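You operate a simulated robot arm through the tools that you are given. There is no shell and no other tool.

Carry out the task below with a simulated robot arm. There is one attempt and no reset: what you move stays moved.

Task
Finish winding the red wool onto the green reel, then swap it for the empty yellow one.
Fine: yarn guide away for the swap, then in line again; full reel standing in the lined basket. Set down upright: what you pick out.

It is judged by the outcome, as a careful person would: the job done as asked, and still so three seconds after it is handed in. It fails if anything else is knocked over, pushed out of place, dropped, spilled or broken.

Robot
A 6-joint arm with a two-finger gripper, fixed in place. Base frame: the origin is at the foot of the arm, x ahead of it, y to its left, z up; the work surface is at about z = 760. Lengths are in mm, angles in degrees, forces in N, time in s.
Its first joint turns from -166.0 to 166.0 degrees. Payload 3.43 kg.
Tool frame: the origin (TCP) lies between the finger pads and is the grasp point; the fingertips stand 20 mm ahead of it; z points along the fingers, y is the line along which they close. Largest opening 190 mm; the body of the gripper starts 248 mm behind the TCP.
Orientation is that of the tool frame in the base frame, as a unit quaternion [w, x, y, z]. With the fingers straight down and closing along the base's y, the tool's x points along the base's -x, its y along +y and its z along -z.

Tools
- The arm moves only by the tool send_rows. Its argument "series" is one flat list of numbers, 7 for each row, row after row: the shift along the base's x, y, z in units of 40 mm (1.0 is 40 mm), then the turn, a rotation vector about the base's x, y, z in units of 5 degrees (1.0 is 5 degrees), then the opening, from 0 (shut) to 1 (fully open). In form: [tx, ty, tz, rx, ry, rz, gripper, tx, ty, tz, rx, ry, rz, gripper, ...]. A call has 1 to 20 rows; each row shifts and turns the commanded pose from where the row before left it. A call with a number of a shift or a turn outside -1 to 1 is refused whole. Rows are played at 5 a second. More than 50 mm and 8.6 degrees between two rows, or a gripper value outside its range, and nothing of the call is played. Where a pose cannot be reached the arm comes as near as it can. A force on the tool above 40 N (or 10 N above the force at the start of the call, whichever is more), or a blocked arm, ends the call early, and 0.2 s more pass. Each finger travels about 153 mm/s and halts on what it meets, pressing with about 44 N; the grip force reading is that of the motor and also rises with nothing between the fingers. The clock runs only during rows and for 0.2 s after the last one: add rows that do not move to give the fingers time. It gives the time, the measured TCP pose, the force on the tool (base axes), the opening and the grip force at its end, in the units of the frame above (readings bear some noise), with the torque about the TCP (base axes, N m) and any sound that the robot's microphone picked up.
- Cameras (640 x 400 px; columns grow to the right, rows downward): "scene" is fixed at [220, -498.4, 1401.5]; the picture's right is [-0.58, -0.81, 0.00], its down [-0.76, 0.54, -0.36] and it looks along [0.29, -0.21, -0.93] (base axes); focal length 329 px, centre (320, 200). "wrist" rides on the gripper at [70, -8, -288] in the tool frame; the picture's right is [0.12, 0.99, 0.00], its down [-0.96, 0.11, -0.25] and it looks along [-0.25, 0.03, 0.97] (tool axes); focal length 261 px, centre (320, 200). There is no depth. A picture from a camera that has moved, and an enlarged one, comes with that camera's place and axes in the base frame and with its lens. The place of the scene camera against the robot may be out by one fixed shift of up to 12 mm in any direction.
- camera(camera): a new picture of that camera. No time passes.
- move_column(by): slides the trunk up (or, below 0, down) by that many mm; the arm rides with it, the base frame stays. It gives what a move gives, with no picture.
- close_up(camera, box): a new picture of the part [left, top, right, bottom] of that camera's present view, enlarged. No time passes.
- finish_job(): hands the job in; it is judged then, once.

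Places have to be worked out from the pictures, the camera data and where the tool is seen. Open the gripper and draw the arm clear of the work before you hand the job in, unless the task says otherwise.

The tools are called as name(argument=value, ...) on one line, values as JSON. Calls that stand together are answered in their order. send_rows: Moves the arm, as the interface text tells. Its arguments: {"type":"object","properties":{"series":{"type":"array","items":{"type":"number"}}},"required":["series"]} The other tools are called the same way: move_column (by) slides the trunk up or down; camera (camera) takes a picture; close_up (camera, box) takes an enlarged picture of a part of a camera's view; finish_job () hands the job in.

At the start:

```text
t: 0.0
tcp_pos: [338.7, -628.9, 1050.0]
tcp_rot: [0.0, -0.001, 1.0, 0.0]
contact_force: [-0.5, 0.8, -0.7]
ft_torque: [0.03, 0.0, -0.01]
finger_gap: 190.2
grasp_force: 0.1
trunk travel left (down, up): [-225.0, 215.0]
```

scene: 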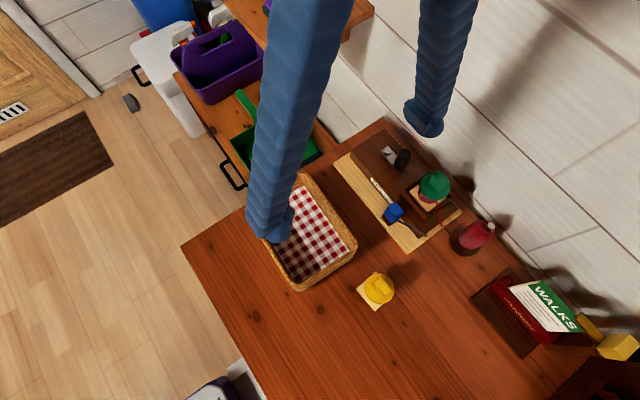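
wrist: 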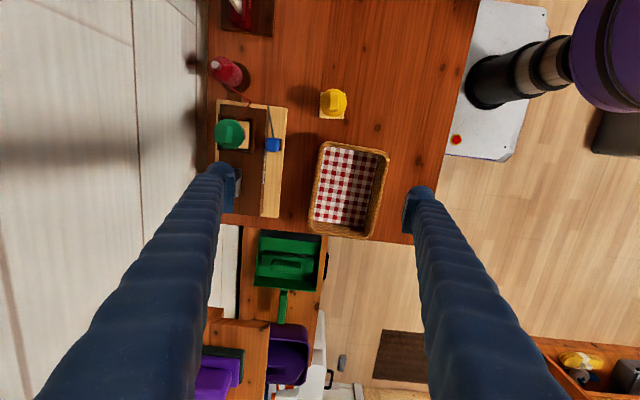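

I'll begin by looking closely at the winder, reels and basket in both views before moving anything.

close_up(camera="scene", box=[330, 120, 510, 260])

close_up(camera="wrist", box=[190, 40, 400, 250])

close_up(camera="scene", box=[240, 160, 420, 320])

```text
2.86 times, centred on (420, 190) of scene
camera zoom: at [220.0, -498.4, 1401.5], right [-0.58, -0.81, 0.0], down [-0.76, 0.54, -0.36], along [0.29, -0.21, -0.93], focal length 941 px, centre (34, 229)
```

zoom: 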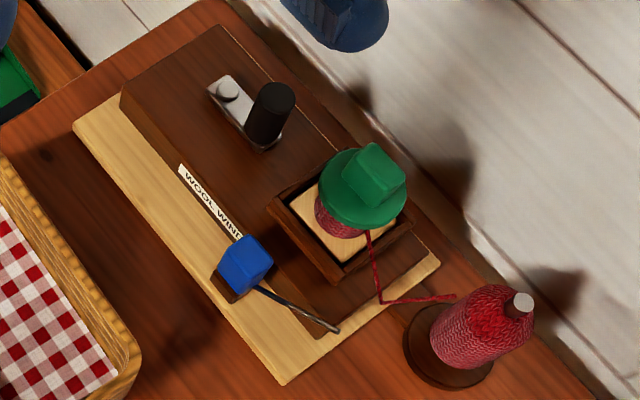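

```text
1.90 times, centred on (295, 145) of wrist
camera zoom: at [267.7, -637.0, 1336.4], right [-0.12, 0.99, 0.0], down [0.96, 0.12, 0.25], along [0.25, 0.03, -0.97], focal length 496 px, centre (368, 305)
```

zoom: 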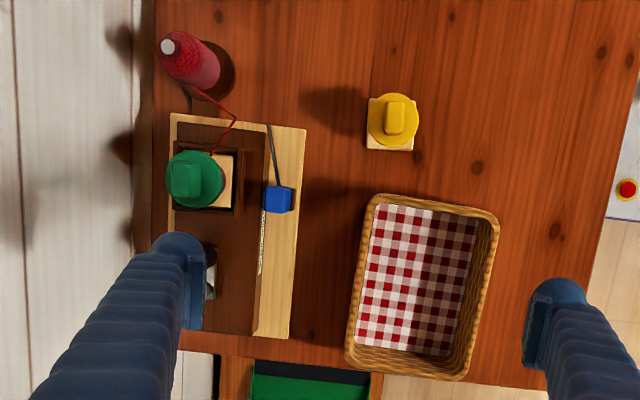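

```text
2.50 times, centred on (330, 240) of scene
camera zoom: at [220.0, -498.4, 1401.5], right [-0.58, -0.81, 0.0], down [-0.76, 0.54, -0.36], along [0.29, -0.21, -0.93], focal length 823 px, centre (295, 100)
```

zoom: 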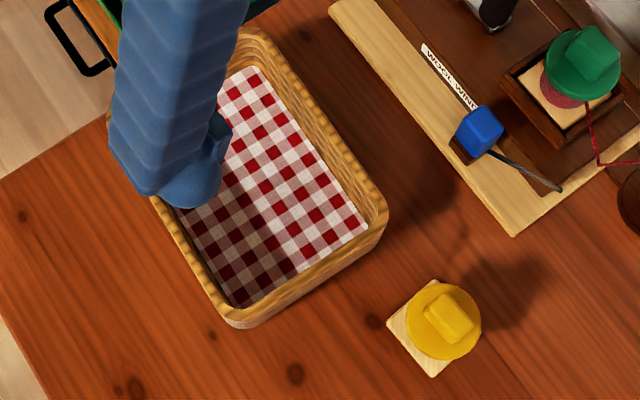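

The winder has a crank with a black knob, a seat holding the green reel, and a blue-handled guide. The wall looks close behind, at about y = -873. I'll rotate the tool 90° so the fingers close along x, and move slightly toward the winder while high up to get a second view.

send_rows(series=[0, 0, 0, 0, 0, -1, 1, 0, 0, 0, 0, 0, -1, 1, 0, 0, 0, 0, 0, -1, 1, 0, 0, 0, 0, 0, -1, 1, 0, 0, 0, 0, 0, -1, 1, 0, 0, 0, 0, 0, -1, 1, 0, 0, 0, 0, 0, -1, 1, 0, 0, 0, 0, 0, -1, 1, 0, 0, 0, 0, 0, -1, 1, 0, 0, 0, 0, 0, -1, 1, 0, 0, 0, 0, 0, -1, 1, 0, 0, 0, 0, 0, -1, 1, 0, 0, 0, 0, 0, -1, 1, 0, 0, 0, 0, 0, -1, 1, 0, 0, 0, 0, 0, -1, 1, 0, 0, 0, 0, 0, -1, 1, 0, 0, 0, 0, 0, -1, 1, 0, 0, 0, 0, 0, -1, 1])

camera(camera="wrist")

camera(camera="scene")

```text
t: 3.8
tcp_pos: [338.4, -628.6, 1048.6]
tcp_rot: [-0.001, 0.707, 0.707, 0.001]
contact_force: [-0.1, 0.5, 0.3]
ft_torque: [0.03, -0.02, -0.03]
finger_gap: 189.8
grasp_force: 0.1
trunk travel left (down, up): [-225.0, 215.0]
```

```text
taken
camera wrist: at [329.8, -557.6, 1336.8], right [0.99, 0.12, 0.0], down [0.12, -0.96, 0.25], along [0.03, -0.25, -0.97], focal length 261 px, centre (320, 200)
```

wrist: 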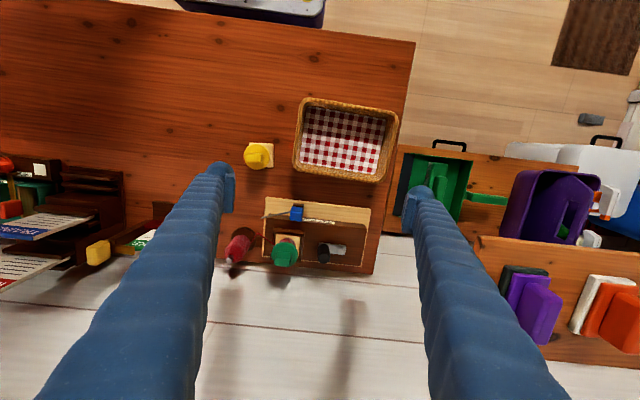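

```text
taken
```

scene: 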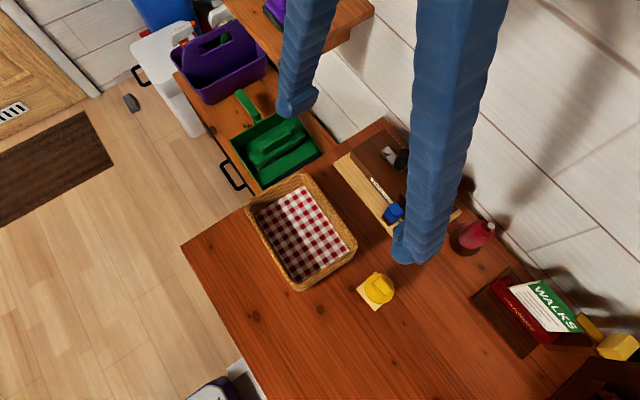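

close_up(camera="wrist", box=[220, 180, 390, 290])

close_up(camera="wrist", box=[230, 80, 410, 200])

```text
3.64 times, centred on (305, 235) of wrist
camera zoom: at [329.8, -557.6, 1336.8], right [0.99, 0.12, 0.0], down [0.12, -0.96, 0.25], along [0.03, -0.25, -0.97], focal length 948 px, centre (374, 73)
```

zoom: 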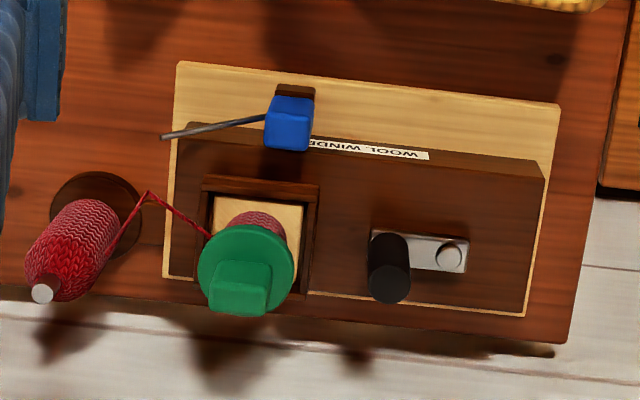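

```text
3.33 times, centred on (320, 140) of wrist
camera zoom: at [329.8, -557.6, 1336.8], right [0.99, 0.12, 0.0], down [0.12, -0.96, 0.25], along [0.03, -0.25, -0.97], focal length 869 px, centre (320, 400)
```

zoom: 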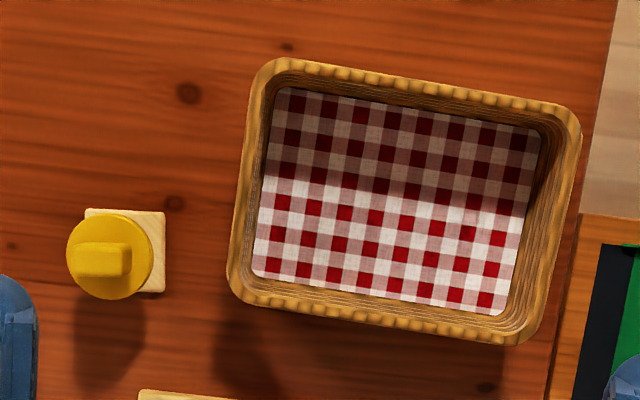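

This view shows the layout clearly, so next I need heights. I'll shift the tool toward the wall and lower it a bit for a second stereo view of the winder.

send_rows(series=[0, -0.5, -0.4, 0, 0, 0, 1, 0, -0.5, -0.4, 0, 0, 0, 1, 0, -0.5, -0.4, 0, 0, 0, 1, 0, 0, 0, 0, 0, 0, 1])

camera(camera="wrist")

close_up(camera="wrist", box=[220, 150, 420, 275])

```text
t: 4.8
tcp_pos: [336.2, -688.3, 999.6]
tcp_rot: [0.0, 0.707, 0.707, 0.0]
contact_force: [-0.4, -0.4, -0.4]
ft_torque: [0.07, 0.03, 0.0]
finger_gap: 190.1
grasp_force: 0.1
trunk travel left (down, up): [-225.0, 215.0]
```

```text
taken
camera wrist: at [328.1, -618.5, 1287.4], right [0.99, 0.12, 0.0], down [0.12, -0.96, 0.25], along [0.03, -0.25, -0.97], focal length 261 px, centre (320, 200)
```

wrist: 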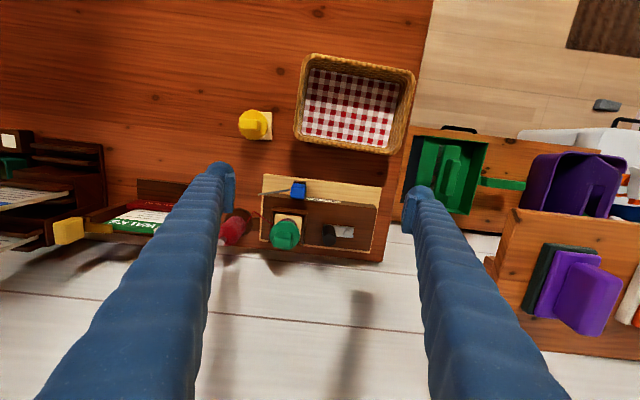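

```text
3.20 times, centred on (320, 212) of wrist
camera zoom: at [328.1, -618.5, 1287.4], right [0.99, 0.12, 0.0], down [0.12, -0.96, 0.25], along [0.03, -0.25, -0.97], focal length 834 px, centre (320, 160)
```

zoom: 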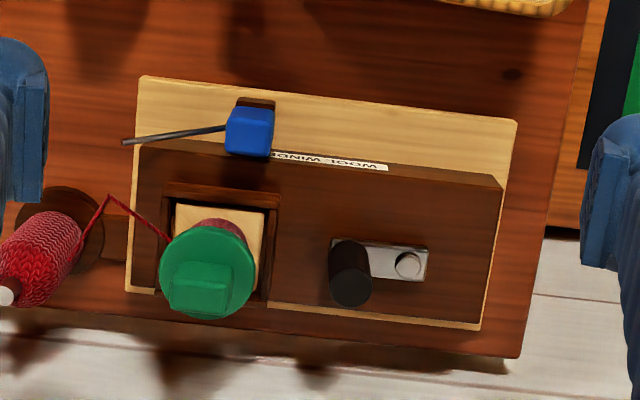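

The thread bends just in front of the guide rod's tip. I'll tilt the tool back for a lower, oblique view to read heights and see how the guide is mounted.

send_rows(series=[0, 0.35, 0, -1, 0, 0, 1, 0, 0.35, 0, -1, 0, 0, 1, 0, 0.35, 0, -1, 0, 0, 1, 0, 0.35, 0, -1, 0, 0, 1, 0, 0.35, 0, -1, 0, 0, 1, 0, 0.35, 0, -1, 0, 0, 1, 0, 0.35, 0, -1, 0, 0, 1, 0, 0, 0, -1, 0, 0, 1, 0, 0, 0, 0, 0, 0, 1])

camera(camera="wrist")

```text
t: 6.8
tcp_pos: [338.1, -590.7, 1000.5]
tcp_rot: [0.242, 0.664, 0.665, -0.242]
contact_force: [0.4, -1.5, -0.2]
ft_torque: [0.02, 0.03, 0.0]
finger_gap: 189.9
grasp_force: 0.0
trunk travel left (down, up): [-225.0, 215.0]
```

```text
taken
camera wrist: at [329.0, -350.9, 1175.9], right [0.99, 0.09, -0.08], down [0.12, -0.58, 0.81], along [0.03, -0.81, -0.58], focal length 261 px, centre (320, 200)
```

wrist: 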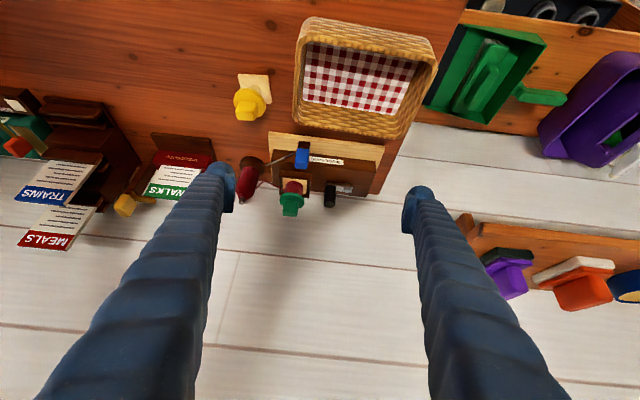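

close_up(camera="wrist", box=[230, 120, 390, 220])

close_up(camera="wrist", box=[230, 130, 320, 220])

close_up(camera="wrist", box=[220, 60, 290, 130])

```text
4.00 times, centred on (310, 170) of wrist
camera zoom: at [329.0, -350.9, 1175.9], right [0.99, 0.09, -0.08], down [0.12, -0.58, 0.81], along [0.03, -0.81, -0.58], focal length 1043 px, centre (360, 320)
```

zoom: 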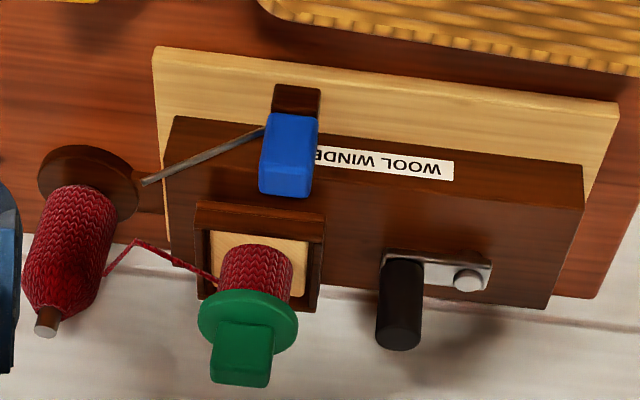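

```text
4.44 times, centred on (275, 175) of wrist
camera zoom: at [329.0, -350.9, 1175.9], right [0.99, 0.09, -0.08], down [0.12, -0.58, 0.81], along [0.03, -0.81, -0.58], focal length 1158 px, centre (520, 311)
```

zoom: 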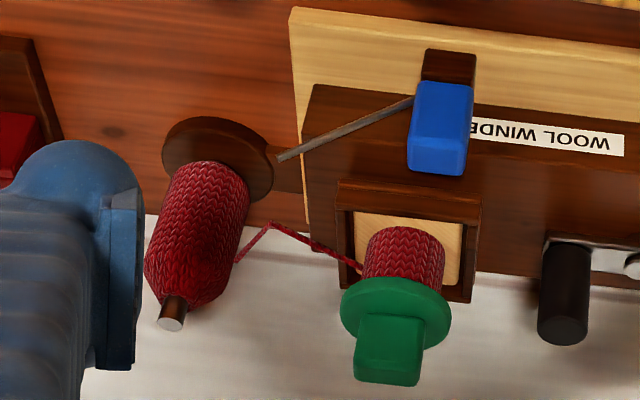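

```text
5.71 times, centred on (255, 95) of wrist
camera zoom: at [329.0, -350.9, 1175.9], right [0.99, 0.09, -0.08], down [0.12, -0.58, 0.81], along [0.03, -0.81, -0.58], focal length 1489 px, centre (691, 800)
```

zoom: 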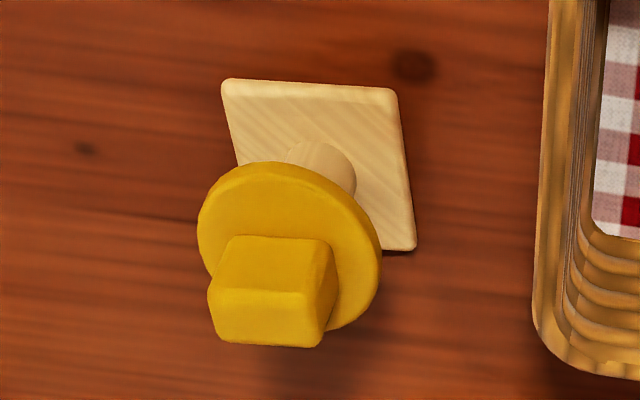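

close_up(camera="wrist", box=[255, 135, 315, 175])

close_up(camera="wrist", box=[260, 165, 320, 220])

close_up(camera="wrist", box=[310, 165, 370, 215])

```text
10.00 times, centred on (285, 155) of wrist
camera zoom: at [329.0, -350.9, 1175.9], right [0.99, 0.09, -0.08], down [0.12, -0.58, 0.81], along [0.03, -0.81, -0.58], focal length 2606 px, centre (670, 650)
```

zoom: 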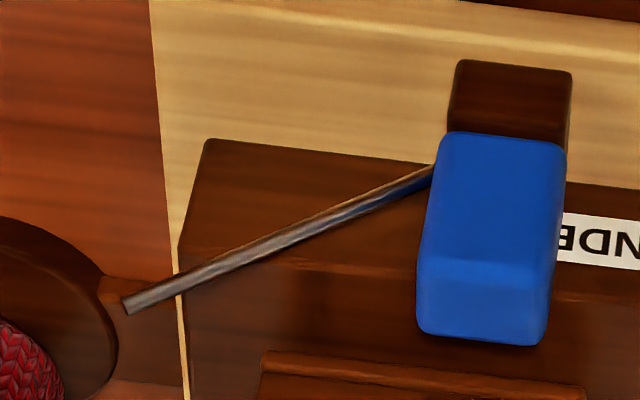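

```text
7.27 times, centred on (290, 192) of wrist
camera zoom: at [329.0, -350.9, 1175.9], right [0.99, 0.09, -0.08], down [0.12, -0.58, 0.81], along [0.03, -0.81, -0.58], focal length 1896 px, centre (538, 254)
```

zoom: 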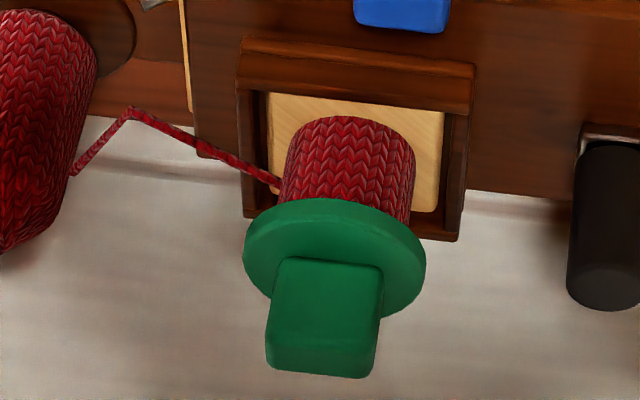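

```text
8.00 times, centred on (340, 190) of wrist
camera zoom: at [329.0, -350.9, 1175.9], right [0.99, 0.09, -0.08], down [0.12, -0.58, 0.81], along [0.03, -0.81, -0.58], focal length 2085 px, centre (160, 280)
```

zoom: 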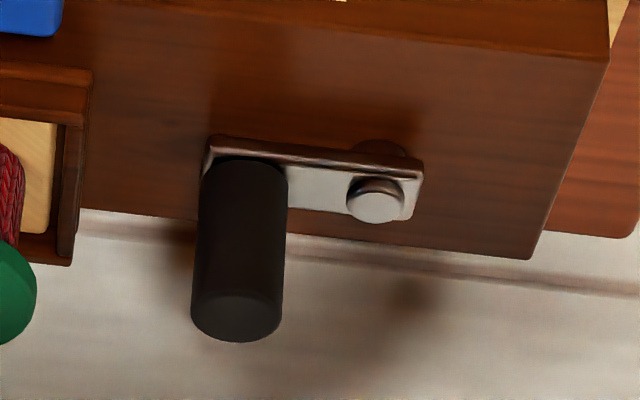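

The triangulation is consistent. The crank bolt is at about (402,-795,824) and the knob top at (367,-798,866), so the crank radius is about 35 mm. The rod tip is near (231,-739,832). I'll check the finger shape and the rest of the bench from the scene camera before I approach.

camera(camera="scene")

close_up(camera="scene", box=[360, 110, 520, 260])

```text
taken
```

scene: 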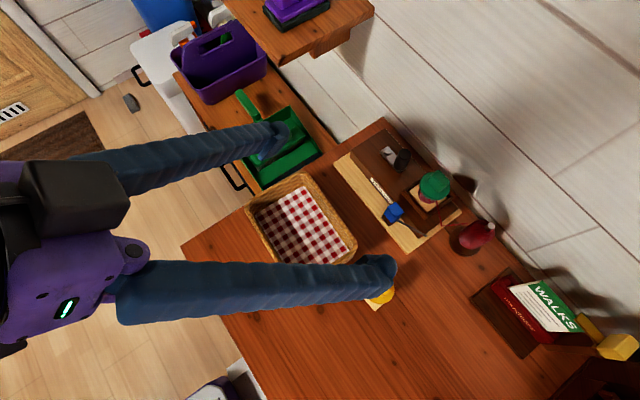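

```text
2.67 times, centred on (440, 185) of scene
camera zoom: at [220.0, -498.4, 1401.5], right [-0.58, -0.81, 0.0], down [-0.76, 0.54, -0.36], along [0.29, -0.21, -0.93], focal length 878 px, centre (0, 240)
```

zoom: 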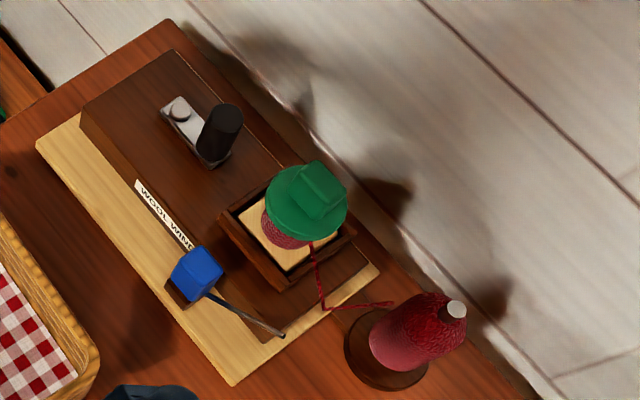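

close_up(camera="wrist", box=[180, 145, 260, 225])

close_up(camera="scene", box=[320, 230, 420, 320])

```text
5.00 times, centred on (220, 185) of wrist
camera zoom: at [329.0, -350.9, 1175.9], right [0.99, 0.09, -0.08], down [0.12, -0.58, 0.81], along [0.03, -0.81, -0.58], focal length 1303 px, centre (820, 275)
```

zoom: 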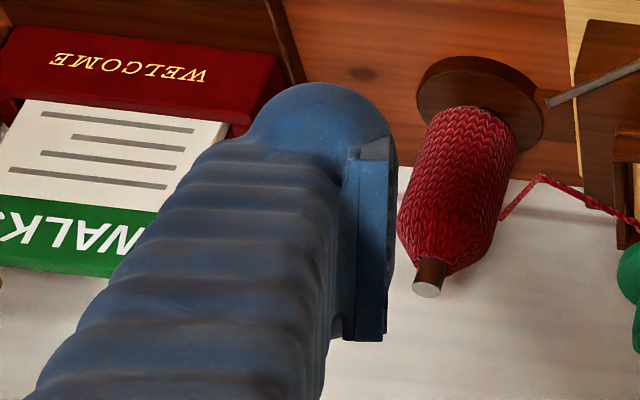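

```text
4.44 times, centred on (370, 275) of scene
camera zoom: at [220.0, -498.4, 1401.5], right [-0.58, -0.81, 0.0], down [-0.76, 0.54, -0.36], along [0.29, -0.21, -0.93], focal length 1464 px, centre (98, -133)
```

zoom: 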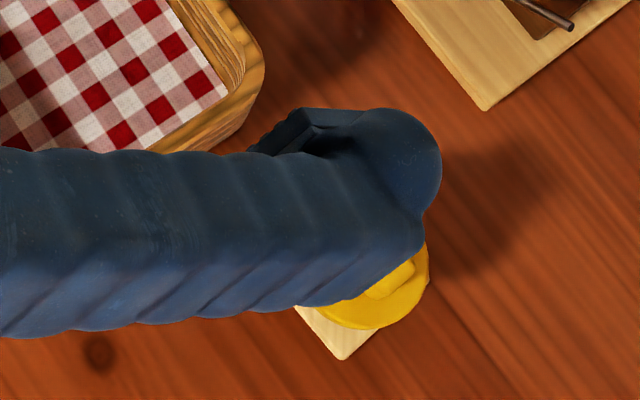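

The fingers look bulkier (about 39 mm) than the stated 16 mm thickness. Gripping the knob would bring a finger very near the green flange, whose edge is at about x = 314. I'll push the knob round with one finger instead. First I'll straighten the tool, narrow the gap to 60 mm, and hover well above the back of the crank.

send_rows(series=[0.307, -0.341, 0, 1, 0, 0, 0.316, 0.307, -0.341, 0, 1, 0, 0, 0.316, 0.307, -0.341, 0, 1, 0, 0, 0.316, 0.307, -0.341, 0, 1, 0, 0, 0.316, 0.307, -0.341, 0, 1, 0, 0, 0.316, 0.307, -0.341, 0, 1, 0, 0, 0.316, 0.307, -0.341, 0, 1, 0, 0, 0.316, 0.307, -0.341, 0, 1, 0, 0, 0.316, 0, -0.85, 0, 0, 0, 0, 0.316, 0, -0.85, 0, 0, 0, 0, 0.316, 0, -0.85, 0, 0, 0, 0, 0.316, 0, -0.85, 0, 0, 0, 0, 0.316, 0, 0, 0, 0, 0, 0, 0.316])

camera(camera="wrist")

camera(camera="scene")

```text
t: 9.6
tcp_pos: [437.1, -837.7, 1000.0]
tcp_rot: [0.0, 0.707, 0.707, 0.0]
contact_force: [0.3, -0.6, -0.7]
ft_torque: [0.09, -0.06, -0.01]
finger_gap: 59.8
grasp_force: 0.1
trunk travel left (down, up): [-225.0, 215.0]
```

```text
taken
camera wrist: at [428.8, -766.8, 1288.4], right [0.99, 0.12, 0.0], down [0.12, -0.96, 0.25], along [0.03, -0.25, -0.97], focal length 261 px, centre (320, 200)
```

wrist: 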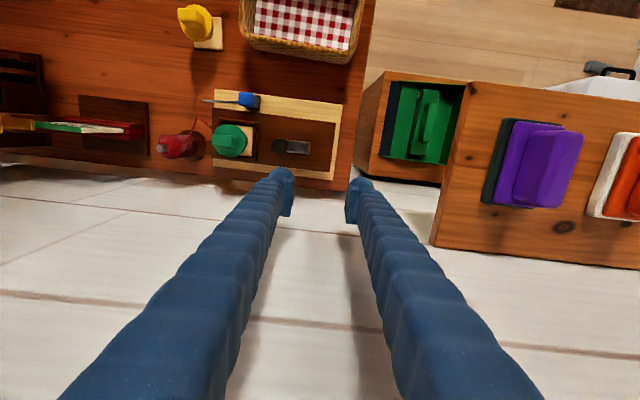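

```text
taken
```

scene: 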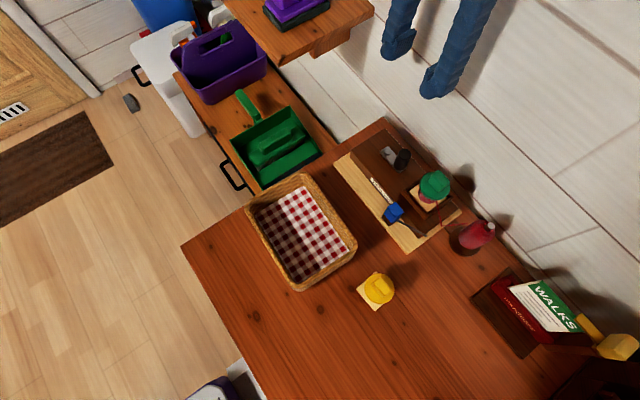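

The hover is good: the wall appears at about y = -900 and the shelf starts at x ≈ 600, so both are clear. I'll check the crank once more from here before lowering the finger behind the knob.

close_up(camera="wrist", box=[190, 80, 370, 200])

```text
3.33 times, centred on (280, 140) of wrist
camera zoom: at [428.8, -766.8, 1288.4], right [0.99, 0.12, 0.0], down [0.12, -0.96, 0.25], along [0.03, -0.25, -0.97], focal length 869 px, centre (453, 400)
```

zoom: 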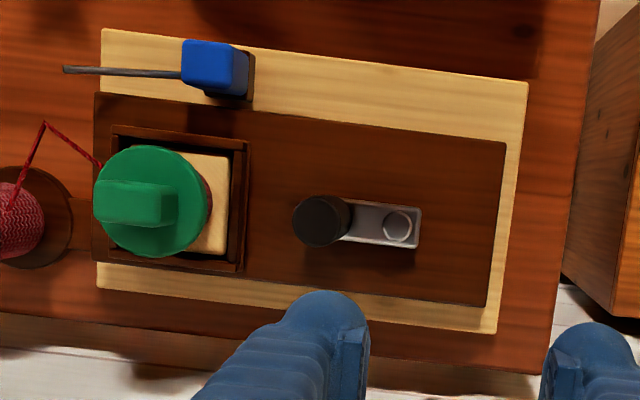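

send_rows(series=[0, -0.05, -0.9, 0, 0, 0, 0.316, 0, 0, -0.9, 0, 0, 0, 0.316, 0, 0, -0.9, 0, 0, 0, 0.316, 0, 0, -0.9, 0, 0, 0, 0.316, 0, 0, 0, 0, 0, 0, 0.316])

close_up(camera="scene", box=[360, 110, 480, 210])

close_up(camera="wrist", box=[190, 80, 370, 200])

```text
t: 10.8
tcp_pos: [436.6, -839.8, 858.6]
tcp_rot: [0.0, 0.708, 0.706, 0.0]
contact_force: [-1.2, -0.7, -0.5]
ft_torque: [0.06, -0.02, -0.02]
finger_gap: 59.9
grasp_force: 0.1
trunk travel left (down, up): [-225.0, 215.0]
```

```text
4.00 times, centred on (420, 160) of scene
camera zoom: at [220.0, -498.4, 1401.5], right [-0.58, -0.81, 0.0], down [-0.76, 0.54, -0.36], along [0.29, -0.21, -0.93], focal length 1317 px, centre (-80, 360)
```

zoom: 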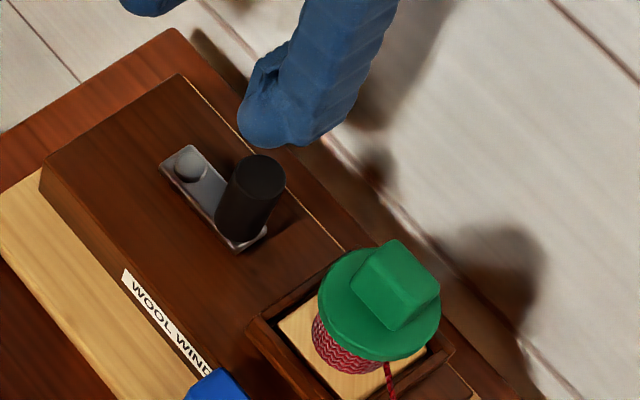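

```text
3.33 times, centred on (280, 140) of wrist
camera zoom: at [428.6, -769.4, 1145.8], right [0.99, 0.12, 0.0], down [0.12, -0.96, 0.25], along [0.03, -0.25, -0.97], focal length 869 px, centre (453, 400)
```

zoom: 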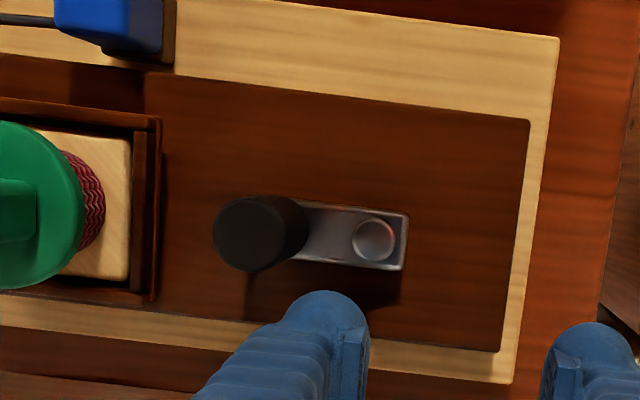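

The finger is standing behind the knob, clear of it and of the plate. I'll push gently clockwise (seen from above) for the first part of a turn and watch the force.

send_rows(series=[-0.125, 0.2275, 0, 0, 0, 0, 0.316, -0.1375, 0.065, 0, 0, 0, 0, 0.316, -0.18, 0.14, 0, 0, 0, 0, 0.316, -0.14, 0.18, 0, 0, 0, 0, 0.316, -0.0875, 0.21, 0, 0, 0, 0, 0.316, -0.03, 0.2275, 0, 0, 0, 0, 0.316, 0, 0, 0, 0, 0, 0, 0.316])

close_up(camera="wrist", box=[190, 80, 370, 200])

close_up(camera="scene", box=[360, 110, 500, 260])

```text
t: 11.8
tcp_pos: [421.1, -824.8, 861.8]
tcp_rot: [0.01, 0.706, 0.708, -0.004]
contact_force: [11.2, -15.2, 0.2]
ft_torque: [-0.07, -0.27, 0.46]
finger_gap: 53.1
grasp_force: 0.0
trunk travel left (down, up): [-225.0, 215.0]
stopped in row 5: the force on the tool passed its limit at 47 N (the readings are from after the stop); the commanded pose is now the measured one
```

```text
3.33 times, centred on (280, 140) of wrist
camera zoom: at [408.1, -748.7, 1148.8], right [0.99, 0.12, 0.01], down [0.12, -0.96, 0.27], along [0.04, -0.26, -0.96], focal length 869 px, centre (453, 400)
```

zoom: 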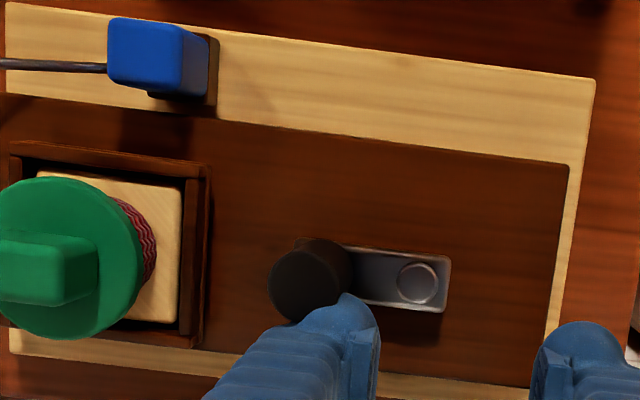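

```text
2.67 times, centred on (430, 185) of scene
camera zoom: at [220.0, -498.4, 1401.5], right [-0.58, -0.81, 0.0], down [-0.76, 0.54, -0.36], along [0.29, -0.21, -0.93], focal length 878 px, centre (27, 240)
```

zoom: 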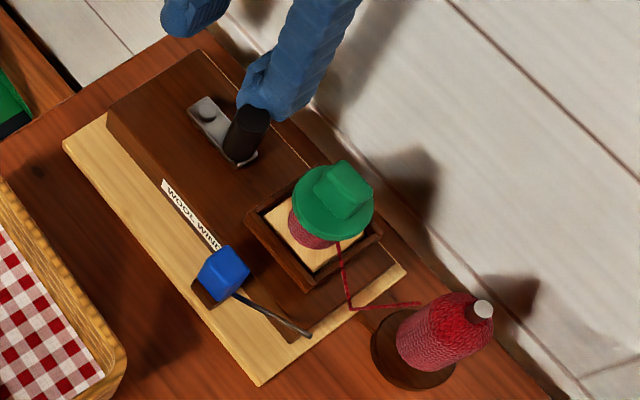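

The knob did not give clockwise: it resisted at 47 N with no turn, which suggests a one-way crank. I'll back off straight away, lift over, and come down on the front side to try counter-clockwise, checking that the winder hasn't shifted.

send_rows(series=[0.2, -0.3, 0, 0.227, 0.1, 0, 0.316, 0.2, 0, 0.5, 0, 0, 0, 0.316, 0, 0, 0.9, 0, 0, 0, 0.316, 0, 1, 0, 0, 0, 0, 0.316, 0, 1, 0, 0, 0, 0, 0.316, 0, 0.05, 0, 0, 0, 0, 0.316, 0, 0, 0, 0, 0, 0, 0.316])

close_up(camera="wrist", box=[190, 80, 370, 200])

close_up(camera="scene", box=[330, 120, 510, 260])

```text
t: 13.4
tcp_pos: [433.7, -751.6, 917.4]
tcp_rot: [-0.002, 0.706, 0.708, 0.002]
contact_force: [1.0, -0.4, -0.2]
ft_torque: [0.02, -0.01, 0.02]
finger_gap: 60.0
grasp_force: 0.1
trunk travel left (down, up): [-225.0, 215.0]
```

```text
3.33 times, centred on (280, 140) of wrist
camera zoom: at [425.0, -682.9, 1205.7], right [0.99, 0.12, 0.0], down [0.12, -0.96, 0.24], along [0.03, -0.24, -0.97], focal length 869 px, centre (453, 400)
```

zoom: 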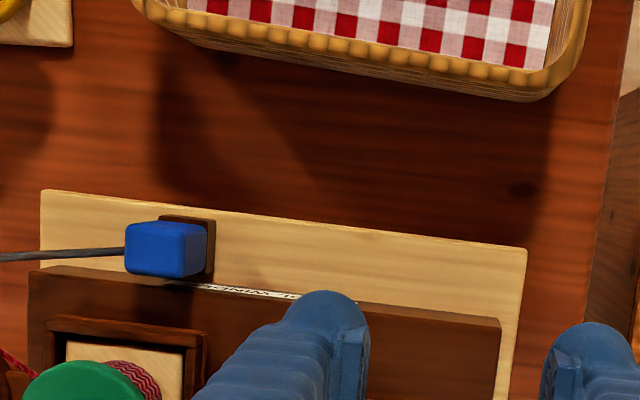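

```text
2.86 times, centred on (420, 190) of scene
camera zoom: at [220.0, -498.4, 1401.5], right [-0.58, -0.81, 0.0], down [-0.76, 0.54, -0.36], along [0.29, -0.21, -0.93], focal length 941 px, centre (34, 229)
```

zoom: 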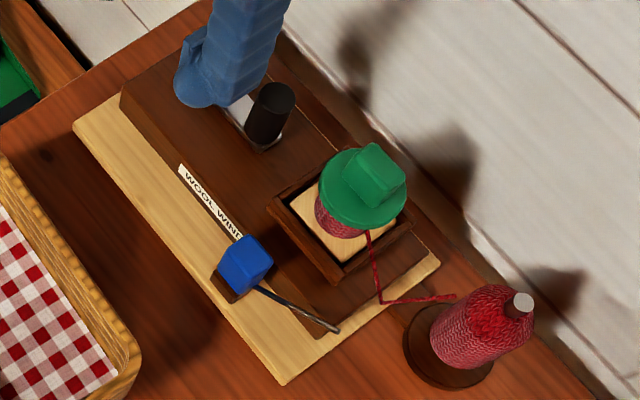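

The winder hasn't moved and the knob is where it was, so clockwise is blocked. I'll come down squarely in front of the knob and push it toward -y (counter-clockwise) in small steps.

send_rows(series=[-0.42, 0.04, 0, 0, 0, 0, 0.316, 0, 0, -0.75, 0, 0, 0, 0.316, 0, 0, -0.74, 0, 0, 0, 0.316, 0, 0, 0, 0, 0, 0, 0.316, 0, -0.15, 0, 0, 0, 0, 0.316, 0, -0.15, 0, 0, 0, 0, 0.316, 0, -0.1, 0, 0, 0, 0, 0.316, 0, -0.1, 0, 0, 0, 0, 0.316, 0, -0.1, 0, 0, 0, 0, 0.316, 0, -0.1, 0, 0, 0, 0, 0.316, 0, -0.1, 0, 0, 0, 0, 0.316, 0, 0, 0, 0, 0, 0, 0.316])

close_up(camera="scene", box=[330, 120, 510, 260])

close_up(camera="wrist", box=[190, 80, 370, 200])

```text
t: 16.0
tcp_pos: [416.1, -783.2, 858.5]
tcp_rot: [-0.002, 0.706, 0.708, 0.001]
contact_force: [-0.4, -0.2, 0.0]
ft_torque: [0.02, -0.02, 0.03]
finger_gap: 60.1
grasp_force: 0.1
trunk travel left (down, up): [-225.0, 215.0]
```

```text
2.86 times, centred on (420, 190) of scene
camera zoom: at [220.0, -498.4, 1401.5], right [-0.58, -0.81, 0.0], down [-0.76, 0.54, -0.36], along [0.29, -0.21, -0.93], focal length 941 px, centre (34, 229)
```

zoom: 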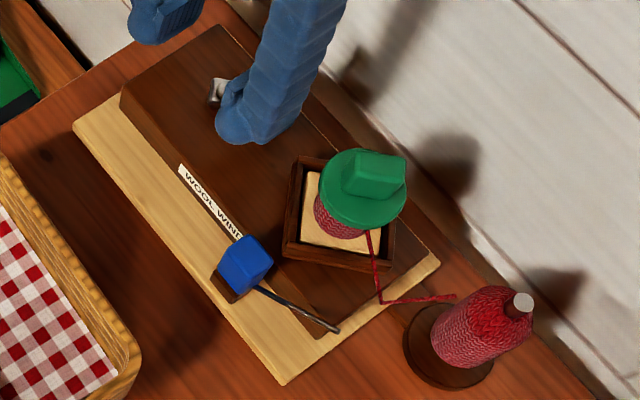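

```text
3.33 times, centred on (280, 140) of wrist
camera zoom: at [408.6, -714.3, 1146.4], right [0.99, 0.12, 0.0], down [0.12, -0.96, 0.24], along [0.03, -0.24, -0.97], focal length 869 px, centre (453, 400)
```

zoom: 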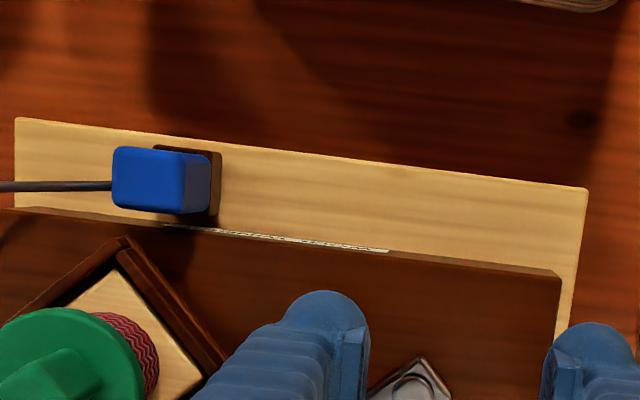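

Counter-clockwise works: the crank turns freely and the seat with the reel turns with it. I'll keep pushing the finger round the circle and check the wool.

send_rows(series=[-0.095, -0.197, 0, 0, 0, 0, 0.316, 0, -0.23, 0, 0, 0, 0, 0.316, 0.055, -0.22, 0, 0, 0, 0, 0.316, 0.112, -0.2, 0, 0, 0, 0, 0.316, 0.163, -0.163, 0, 0, 0, 0, 0.316, 0.195, -0.115, 0, 0, 0, 0, 0.316, 0.22, -0.062, 0, 0, 0, 0, 0.316, 0.23, 0, 0, 0, 0, 0, 0.316, 0.22, 0.055, 0, 0, 0, 0, 0.316, 0.2, 0.112, 0, 0, 0, 0, 0.316, 0.163, 0.163, 0, 0, 0, 0, 0.316, 0, 0, 0, 0, 0, 0, 0.316])

close_up(camera="scene", box=[330, 120, 510, 260])

close_up(camera="wrist", box=[150, 60, 370, 200])

```text
t: 18.6
tcp_pos: [475.5, -816.6, 858.6]
tcp_rot: [-0.003, 0.706, 0.709, 0.0]
contact_force: [0.0, 0.0, -0.1]
ft_torque: [0.0, 0.04, -0.02]
finger_gap: 59.8
grasp_force: 0.1
trunk travel left (down, up): [-225.0, 215.0]
```

```text
2.86 times, centred on (420, 190) of scene
camera zoom: at [220.0, -498.4, 1401.5], right [-0.58, -0.81, 0.0], down [-0.76, 0.54, -0.36], along [0.29, -0.21, -0.93], focal length 941 px, centre (34, 229)
```

zoom: 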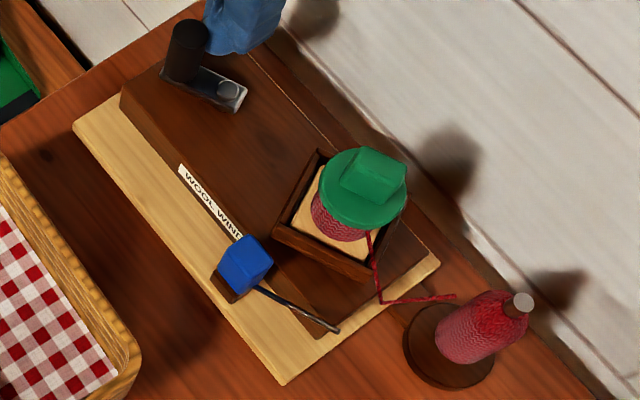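

```text
2.86 times, centred on (260, 130) of wrist
camera zoom: at [466.3, -747.0, 1146.7], right [0.99, 0.12, 0.0], down [0.12, -0.96, 0.24], along [0.03, -0.24, -0.97], focal length 745 px, centre (491, 400)
```

zoom: 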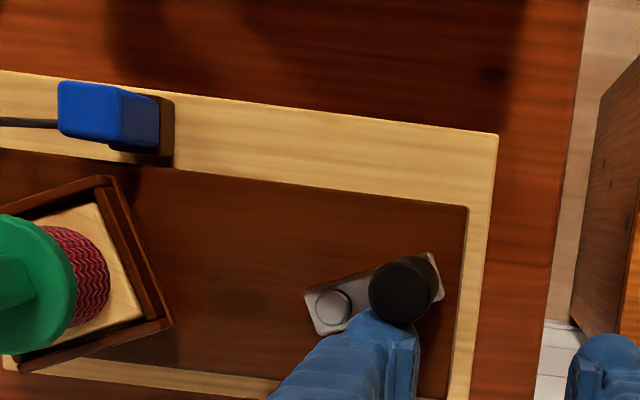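

The crank is past half a turn and the red wool on the green reel already looks fatter. I'll continue counter-clockwise another half turn.

send_rows(series=[0.115, 0.195, 0, 0, 0, 0, 0.316, 0.0625, 0.22, 0, 0, 0, 0, 0.316, 0, 0.23, 0, 0, 0, 0, 0.316, -0.055, 0.22, 0, 0, 0, 0, 0.316, -0.112, 0.2, 0, 0, 0, 0, 0.316, -0.163, 0.163, 0, 0, 0, 0, 0.316, -0.195, 0.115, 0, 0, 0, 0, 0.316, -0.22, 0.0625, 0, 0, 0, 0, 0.316, -0.23, 0, 0, 0, 0, 0, 0.316, -0.22, -0.055, 0, 0, 0, 0, 0.316, -0.2, -0.112, 0, 0, 0, 0, 0.316, -0.163, -0.163, 0, 0, 0, 0, 0.316, 0, 0, 0, 0, 0, 0, 0.316])

close_up(camera="scene", box=[330, 120, 510, 260])

close_up(camera="wrist", box=[150, 60, 370, 200])

```text
t: 21.4
tcp_pos: [419.6, -772.6, 858.6]
tcp_rot: [-0.003, 0.706, 0.708, 0.001]
contact_force: [0.0, 0.0, 0.5]
ft_torque: [0.04, -0.01, -0.03]
finger_gap: 59.9
grasp_force: 0.1
trunk travel left (down, up): [-225.0, 215.0]
```

```text
2.86 times, centred on (420, 190) of scene
camera zoom: at [220.0, -498.4, 1401.5], right [-0.58, -0.81, 0.0], down [-0.76, 0.54, -0.36], along [0.29, -0.21, -0.93], focal length 941 px, centre (34, 229)
```

zoom: 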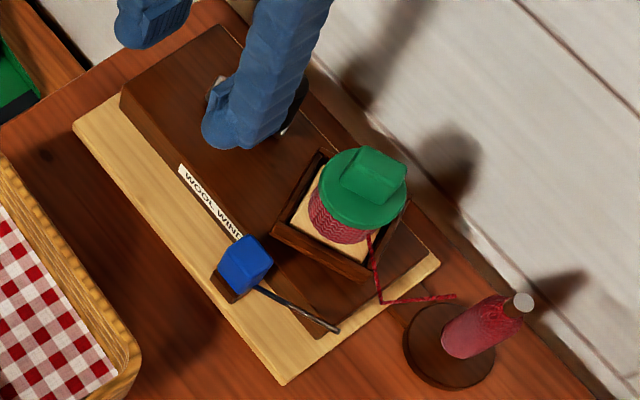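

```text
2.86 times, centred on (260, 130) of wrist
camera zoom: at [411.3, -705.0, 1146.3], right [0.99, 0.12, 0.0], down [0.12, -0.96, 0.24], along [0.03, -0.24, -0.97], focal length 745 px, centre (491, 400)
```

zoom: 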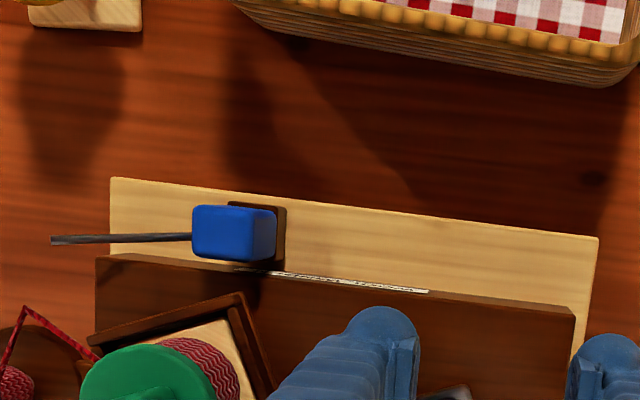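

The wool is moving across: the reel is thicker and the cone thinner. I'll continue with the next half turn.

send_rows(series=[-0.115, -0.195, 0, 0, 0, 0, 0.316, -0.0625, -0.22, 0, 0, 0, 0, 0.316, 0, -0.23, 0, 0, 0, 0, 0.316, 0.055, -0.22, 0, 0, 0, 0, 0.316, 0.112, -0.2, 0, 0, 0, 0, 0.316, 0.163, -0.163, 0, 0, 0, 0, 0.316, 0.195, -0.115, 0, 0, 0, 0, 0.316, 0.22, -0.0625, 0, 0, 0, 0, 0.316, 0.23, 0, 0, 0, 0, 0, 0.316, 0.22, 0.055, 0, 0, 0, 0, 0.316, 0.2, 0.112, 0, 0, 0, 0, 0.316, 0.163, 0.163, 0, 0, 0, 0, 0.316, 0, 0, 0, 0, 0, 0, 0.316])

close_up(camera="scene", box=[330, 120, 510, 260])

close_up(camera="wrist", box=[150, 60, 370, 200])

```text
t: 24.2
tcp_pos: [474.0, -814.7, 858.8]
tcp_rot: [-0.003, 0.706, 0.708, 0.0]
contact_force: [-0.1, 0.0, 0.1]
ft_torque: [0.01, -0.05, -0.03]
finger_gap: 60.1
grasp_force: 0.1
trunk travel left (down, up): [-225.0, 215.0]
```

```text
2.86 times, centred on (420, 190) of scene
camera zoom: at [220.0, -498.4, 1401.5], right [-0.58, -0.81, 0.0], down [-0.76, 0.54, -0.36], along [0.29, -0.21, -0.93], focal length 941 px, centre (34, 229)
```

zoom: 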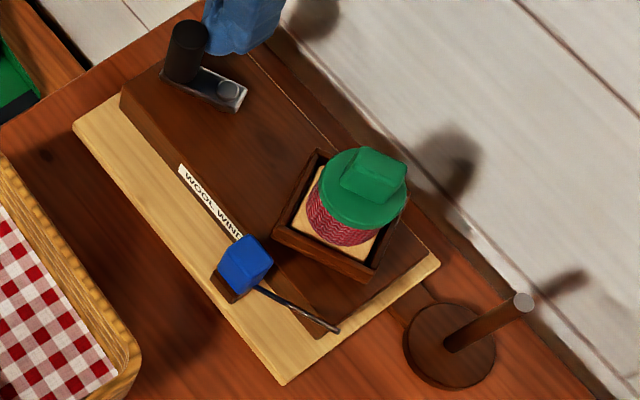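

```text
2.86 times, centred on (260, 130) of wrist
camera zoom: at [466.3, -746.5, 1146.8], right [0.99, 0.12, 0.0], down [0.12, -0.96, 0.24], along [0.03, -0.24, -0.97], focal length 745 px, centre (491, 400)
```

zoom: 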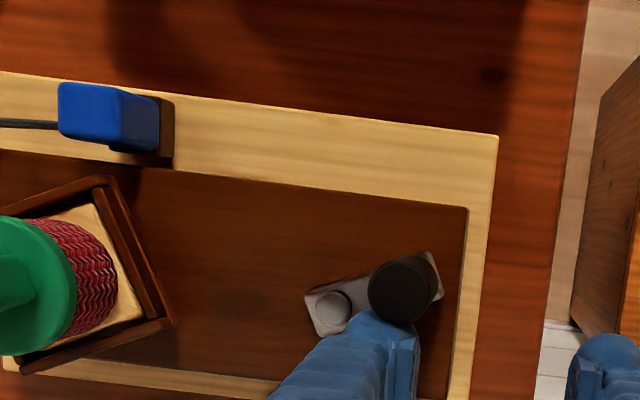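

The supply cone is now a bare spindle and the thread is gone, so the winding is done. I'll lift the finger straight up off the crank and look closely at the guide.

send_rows(series=[0, 0, 0.6, 0, 0, 0, 0.316, 0, 0, 0.9, 0, 0, 0, 0.316, 0, 0, 0.9, 0, 0, 0, 0.316, -0.8, 0.9, 0.6, 0, 0, 0, 0.4, -0.9, 0.9, 0.5, 0, 0, 0, 0.6, -0.9, 0.9, 0, 0, 0, 0, 0.8, -0.8, 0.8, 0, 0, 0, 0, 1, 0, 0, 0, 0, 0, 0, 1])

camera(camera="wrist")

close_up(camera="scene", box=[330, 120, 510, 260])

```text
refused: row 4 steps farther than a row can; nothing moved
```

```text
taken
camera wrist: at [466.3, -746.5, 1146.8], right [0.99, 0.12, 0.0], down [0.12, -0.96, 0.24], along [0.03, -0.24, -0.97], focal length 261 px, centre (320, 200)
```

wrist: 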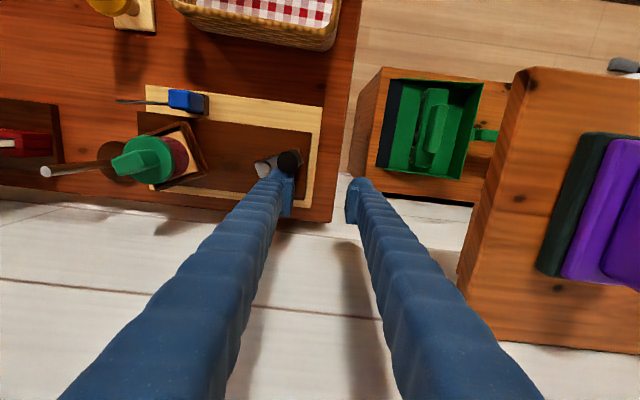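

```text
2.86 times, centred on (420, 190) of scene
camera zoom: at [220.0, -498.4, 1401.5], right [-0.58, -0.81, 0.0], down [-0.76, 0.54, -0.36], along [0.29, -0.21, -0.93], focal length 941 px, centre (34, 229)
```

zoom: 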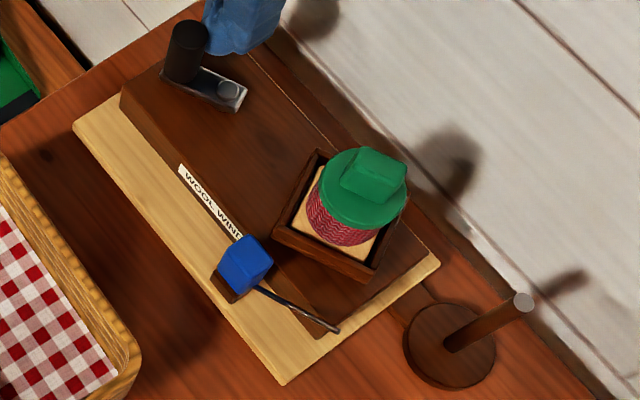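

That call was refused because the combined step was too long. I'll lift with smaller combined steps.

send_rows(series=[0, 0, 0.6, 0, 0, 0, 0.316, 0, 0, 0.9, 0, 0, 0, 0.316, 0, 0, 0.9, 0, 0, 0, 0.316, 0, 0, 0.9, 0, 0, 0, 0.316, -0.8, 0.85, 0, 0, 0, 0, 0.5, -0.8, 0.85, 0, 0, 0, 0, 0.7, -0.8, 0.85, 0, 0, 0, 0, 0.9, -0.8, 0.85, 0, 0, 0, 0, 1, 0, 0, 0, 0, 0, 0, 1])

camera(camera="wrist")

close_up(camera="wrist", box=[220, 140, 420, 265])

```text
t: 26.2
tcp_pos: [348.1, -677.2, 991.3]
tcp_rot: [-0.004, 0.706, 0.708, 0.0]
contact_force: [0.6, 0.0, 0.2]
ft_torque: [-0.06, 0.02, 0.0]
finger_gap: 189.8
grasp_force: 0.1
trunk travel left (down, up): [-225.0, 215.0]
```

```text
taken
camera wrist: at [339.6, -609.1, 1278.8], right [0.99, 0.12, 0.0], down [0.12, -0.96, 0.24], along [0.03, -0.24, -0.97], focal length 261 px, centre (320, 200)
```

wrist: 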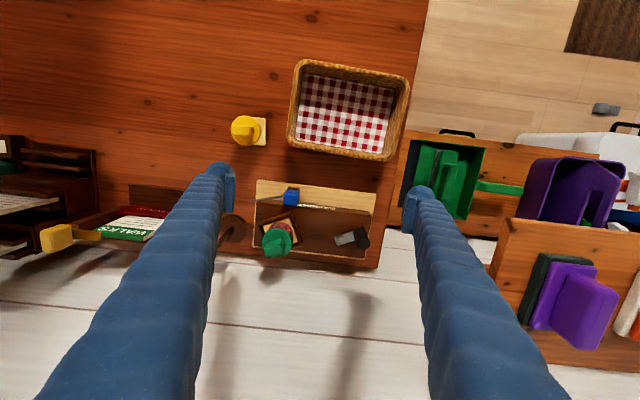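

```text
3.20 times, centred on (320, 202) of wrist
camera zoom: at [339.6, -609.1, 1278.8], right [0.99, 0.12, 0.0], down [0.12, -0.96, 0.24], along [0.03, -0.24, -0.97], focal length 834 px, centre (320, 192)
```

zoom: 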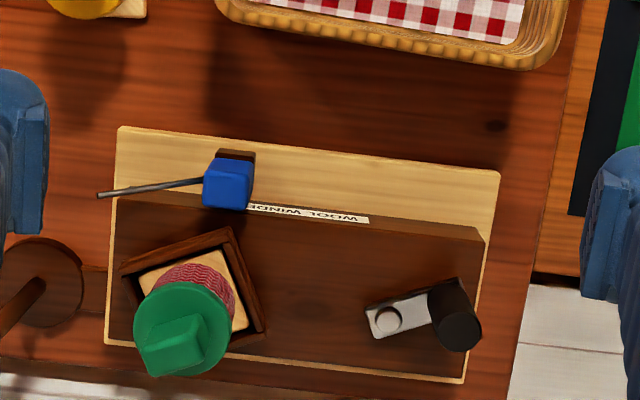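

The winding is done; the seat and reel now stand rotated by about 20°. I'll turn the tool back 90° so the fingers close along y, which lets me straddle the guide's rod later, and look at the guide from the -x side.

send_rows(series=[-0.15, 0, 0, 0, 0, 1, 1, -0.15, 0, 0, 0, 0, 1, 1, -0.15, 0, 0, 0, 0, 1, 1, -0.15, 0, 0, 0, 0, 1, 1, -0.15, 0, 0, 0, 0, 1, 1, -0.15, 0, 0, 0, 0, 1, 1, -0.15, 0, 0, 0, 0, 1, 1, -0.15, 0, 0, 0, 0, 1, 1, -0.15, 0, 0, 0, 0, 1, 1, -0.15, 0, 0, 0, 0, 1, 1, -0.15, 0, 0, 0, 0, 1, 1, -0.15, 0, 0, 0, 0, 1, 1, -0.15, 0, 0, 0, 0, 1, 1, -0.15, 0, 0, 0, 0, 1, 1, -0.15, 0, 0, 0, 0, 1, 1, -0.15, 0, 0, 0, 0, 1, 1, -0.15, 0, 0, 0, 0, 1, 1, -0.15, 0, 0, 0, 0, 1, 1, 0, 0, 0, 0, 0, 0, 1])

camera(camera="wrist")

close_up(camera="wrist", box=[200, 80, 420, 220])

```text
t: 30.2
tcp_pos: [238.5, -680.3, 990.6]
tcp_rot: [-0.003, -0.002, 1.0, -0.001]
contact_force: [0.6, 0.1, 0.5]
ft_torque: [-0.01, 0.03, 0.02]
finger_gap: 189.9
grasp_force: 0.1
trunk travel left (down, up): [-225.0, 215.0]
```

```text
taken
camera wrist: at [170.2, -688.6, 1278.5], right [-0.12, 0.99, 0.0], down [0.96, 0.12, 0.24], along [0.24, 0.03, -0.97], focal length 261 px, centre (320, 200)
```

wrist: 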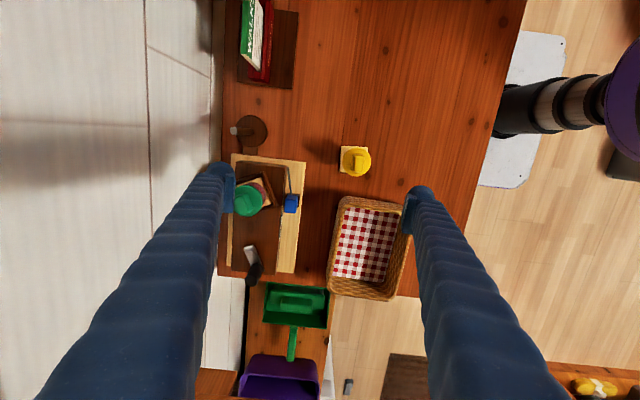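

```text
2.86 times, centred on (310, 150) of wrist
camera zoom: at [170.2, -688.6, 1278.5], right [-0.12, 0.99, 0.0], down [0.96, 0.12, 0.24], along [0.24, 0.03, -0.97], focal length 745 px, centre (349, 343)
```

zoom: 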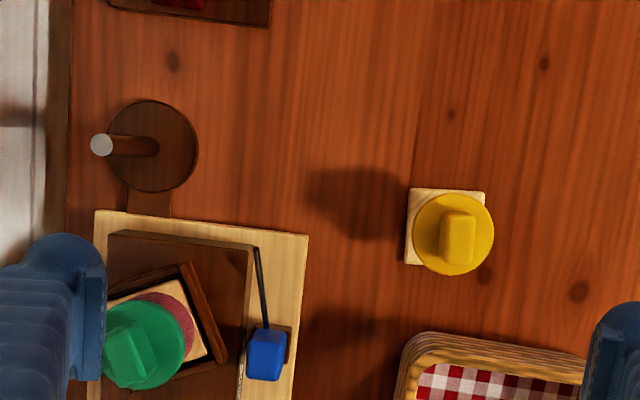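

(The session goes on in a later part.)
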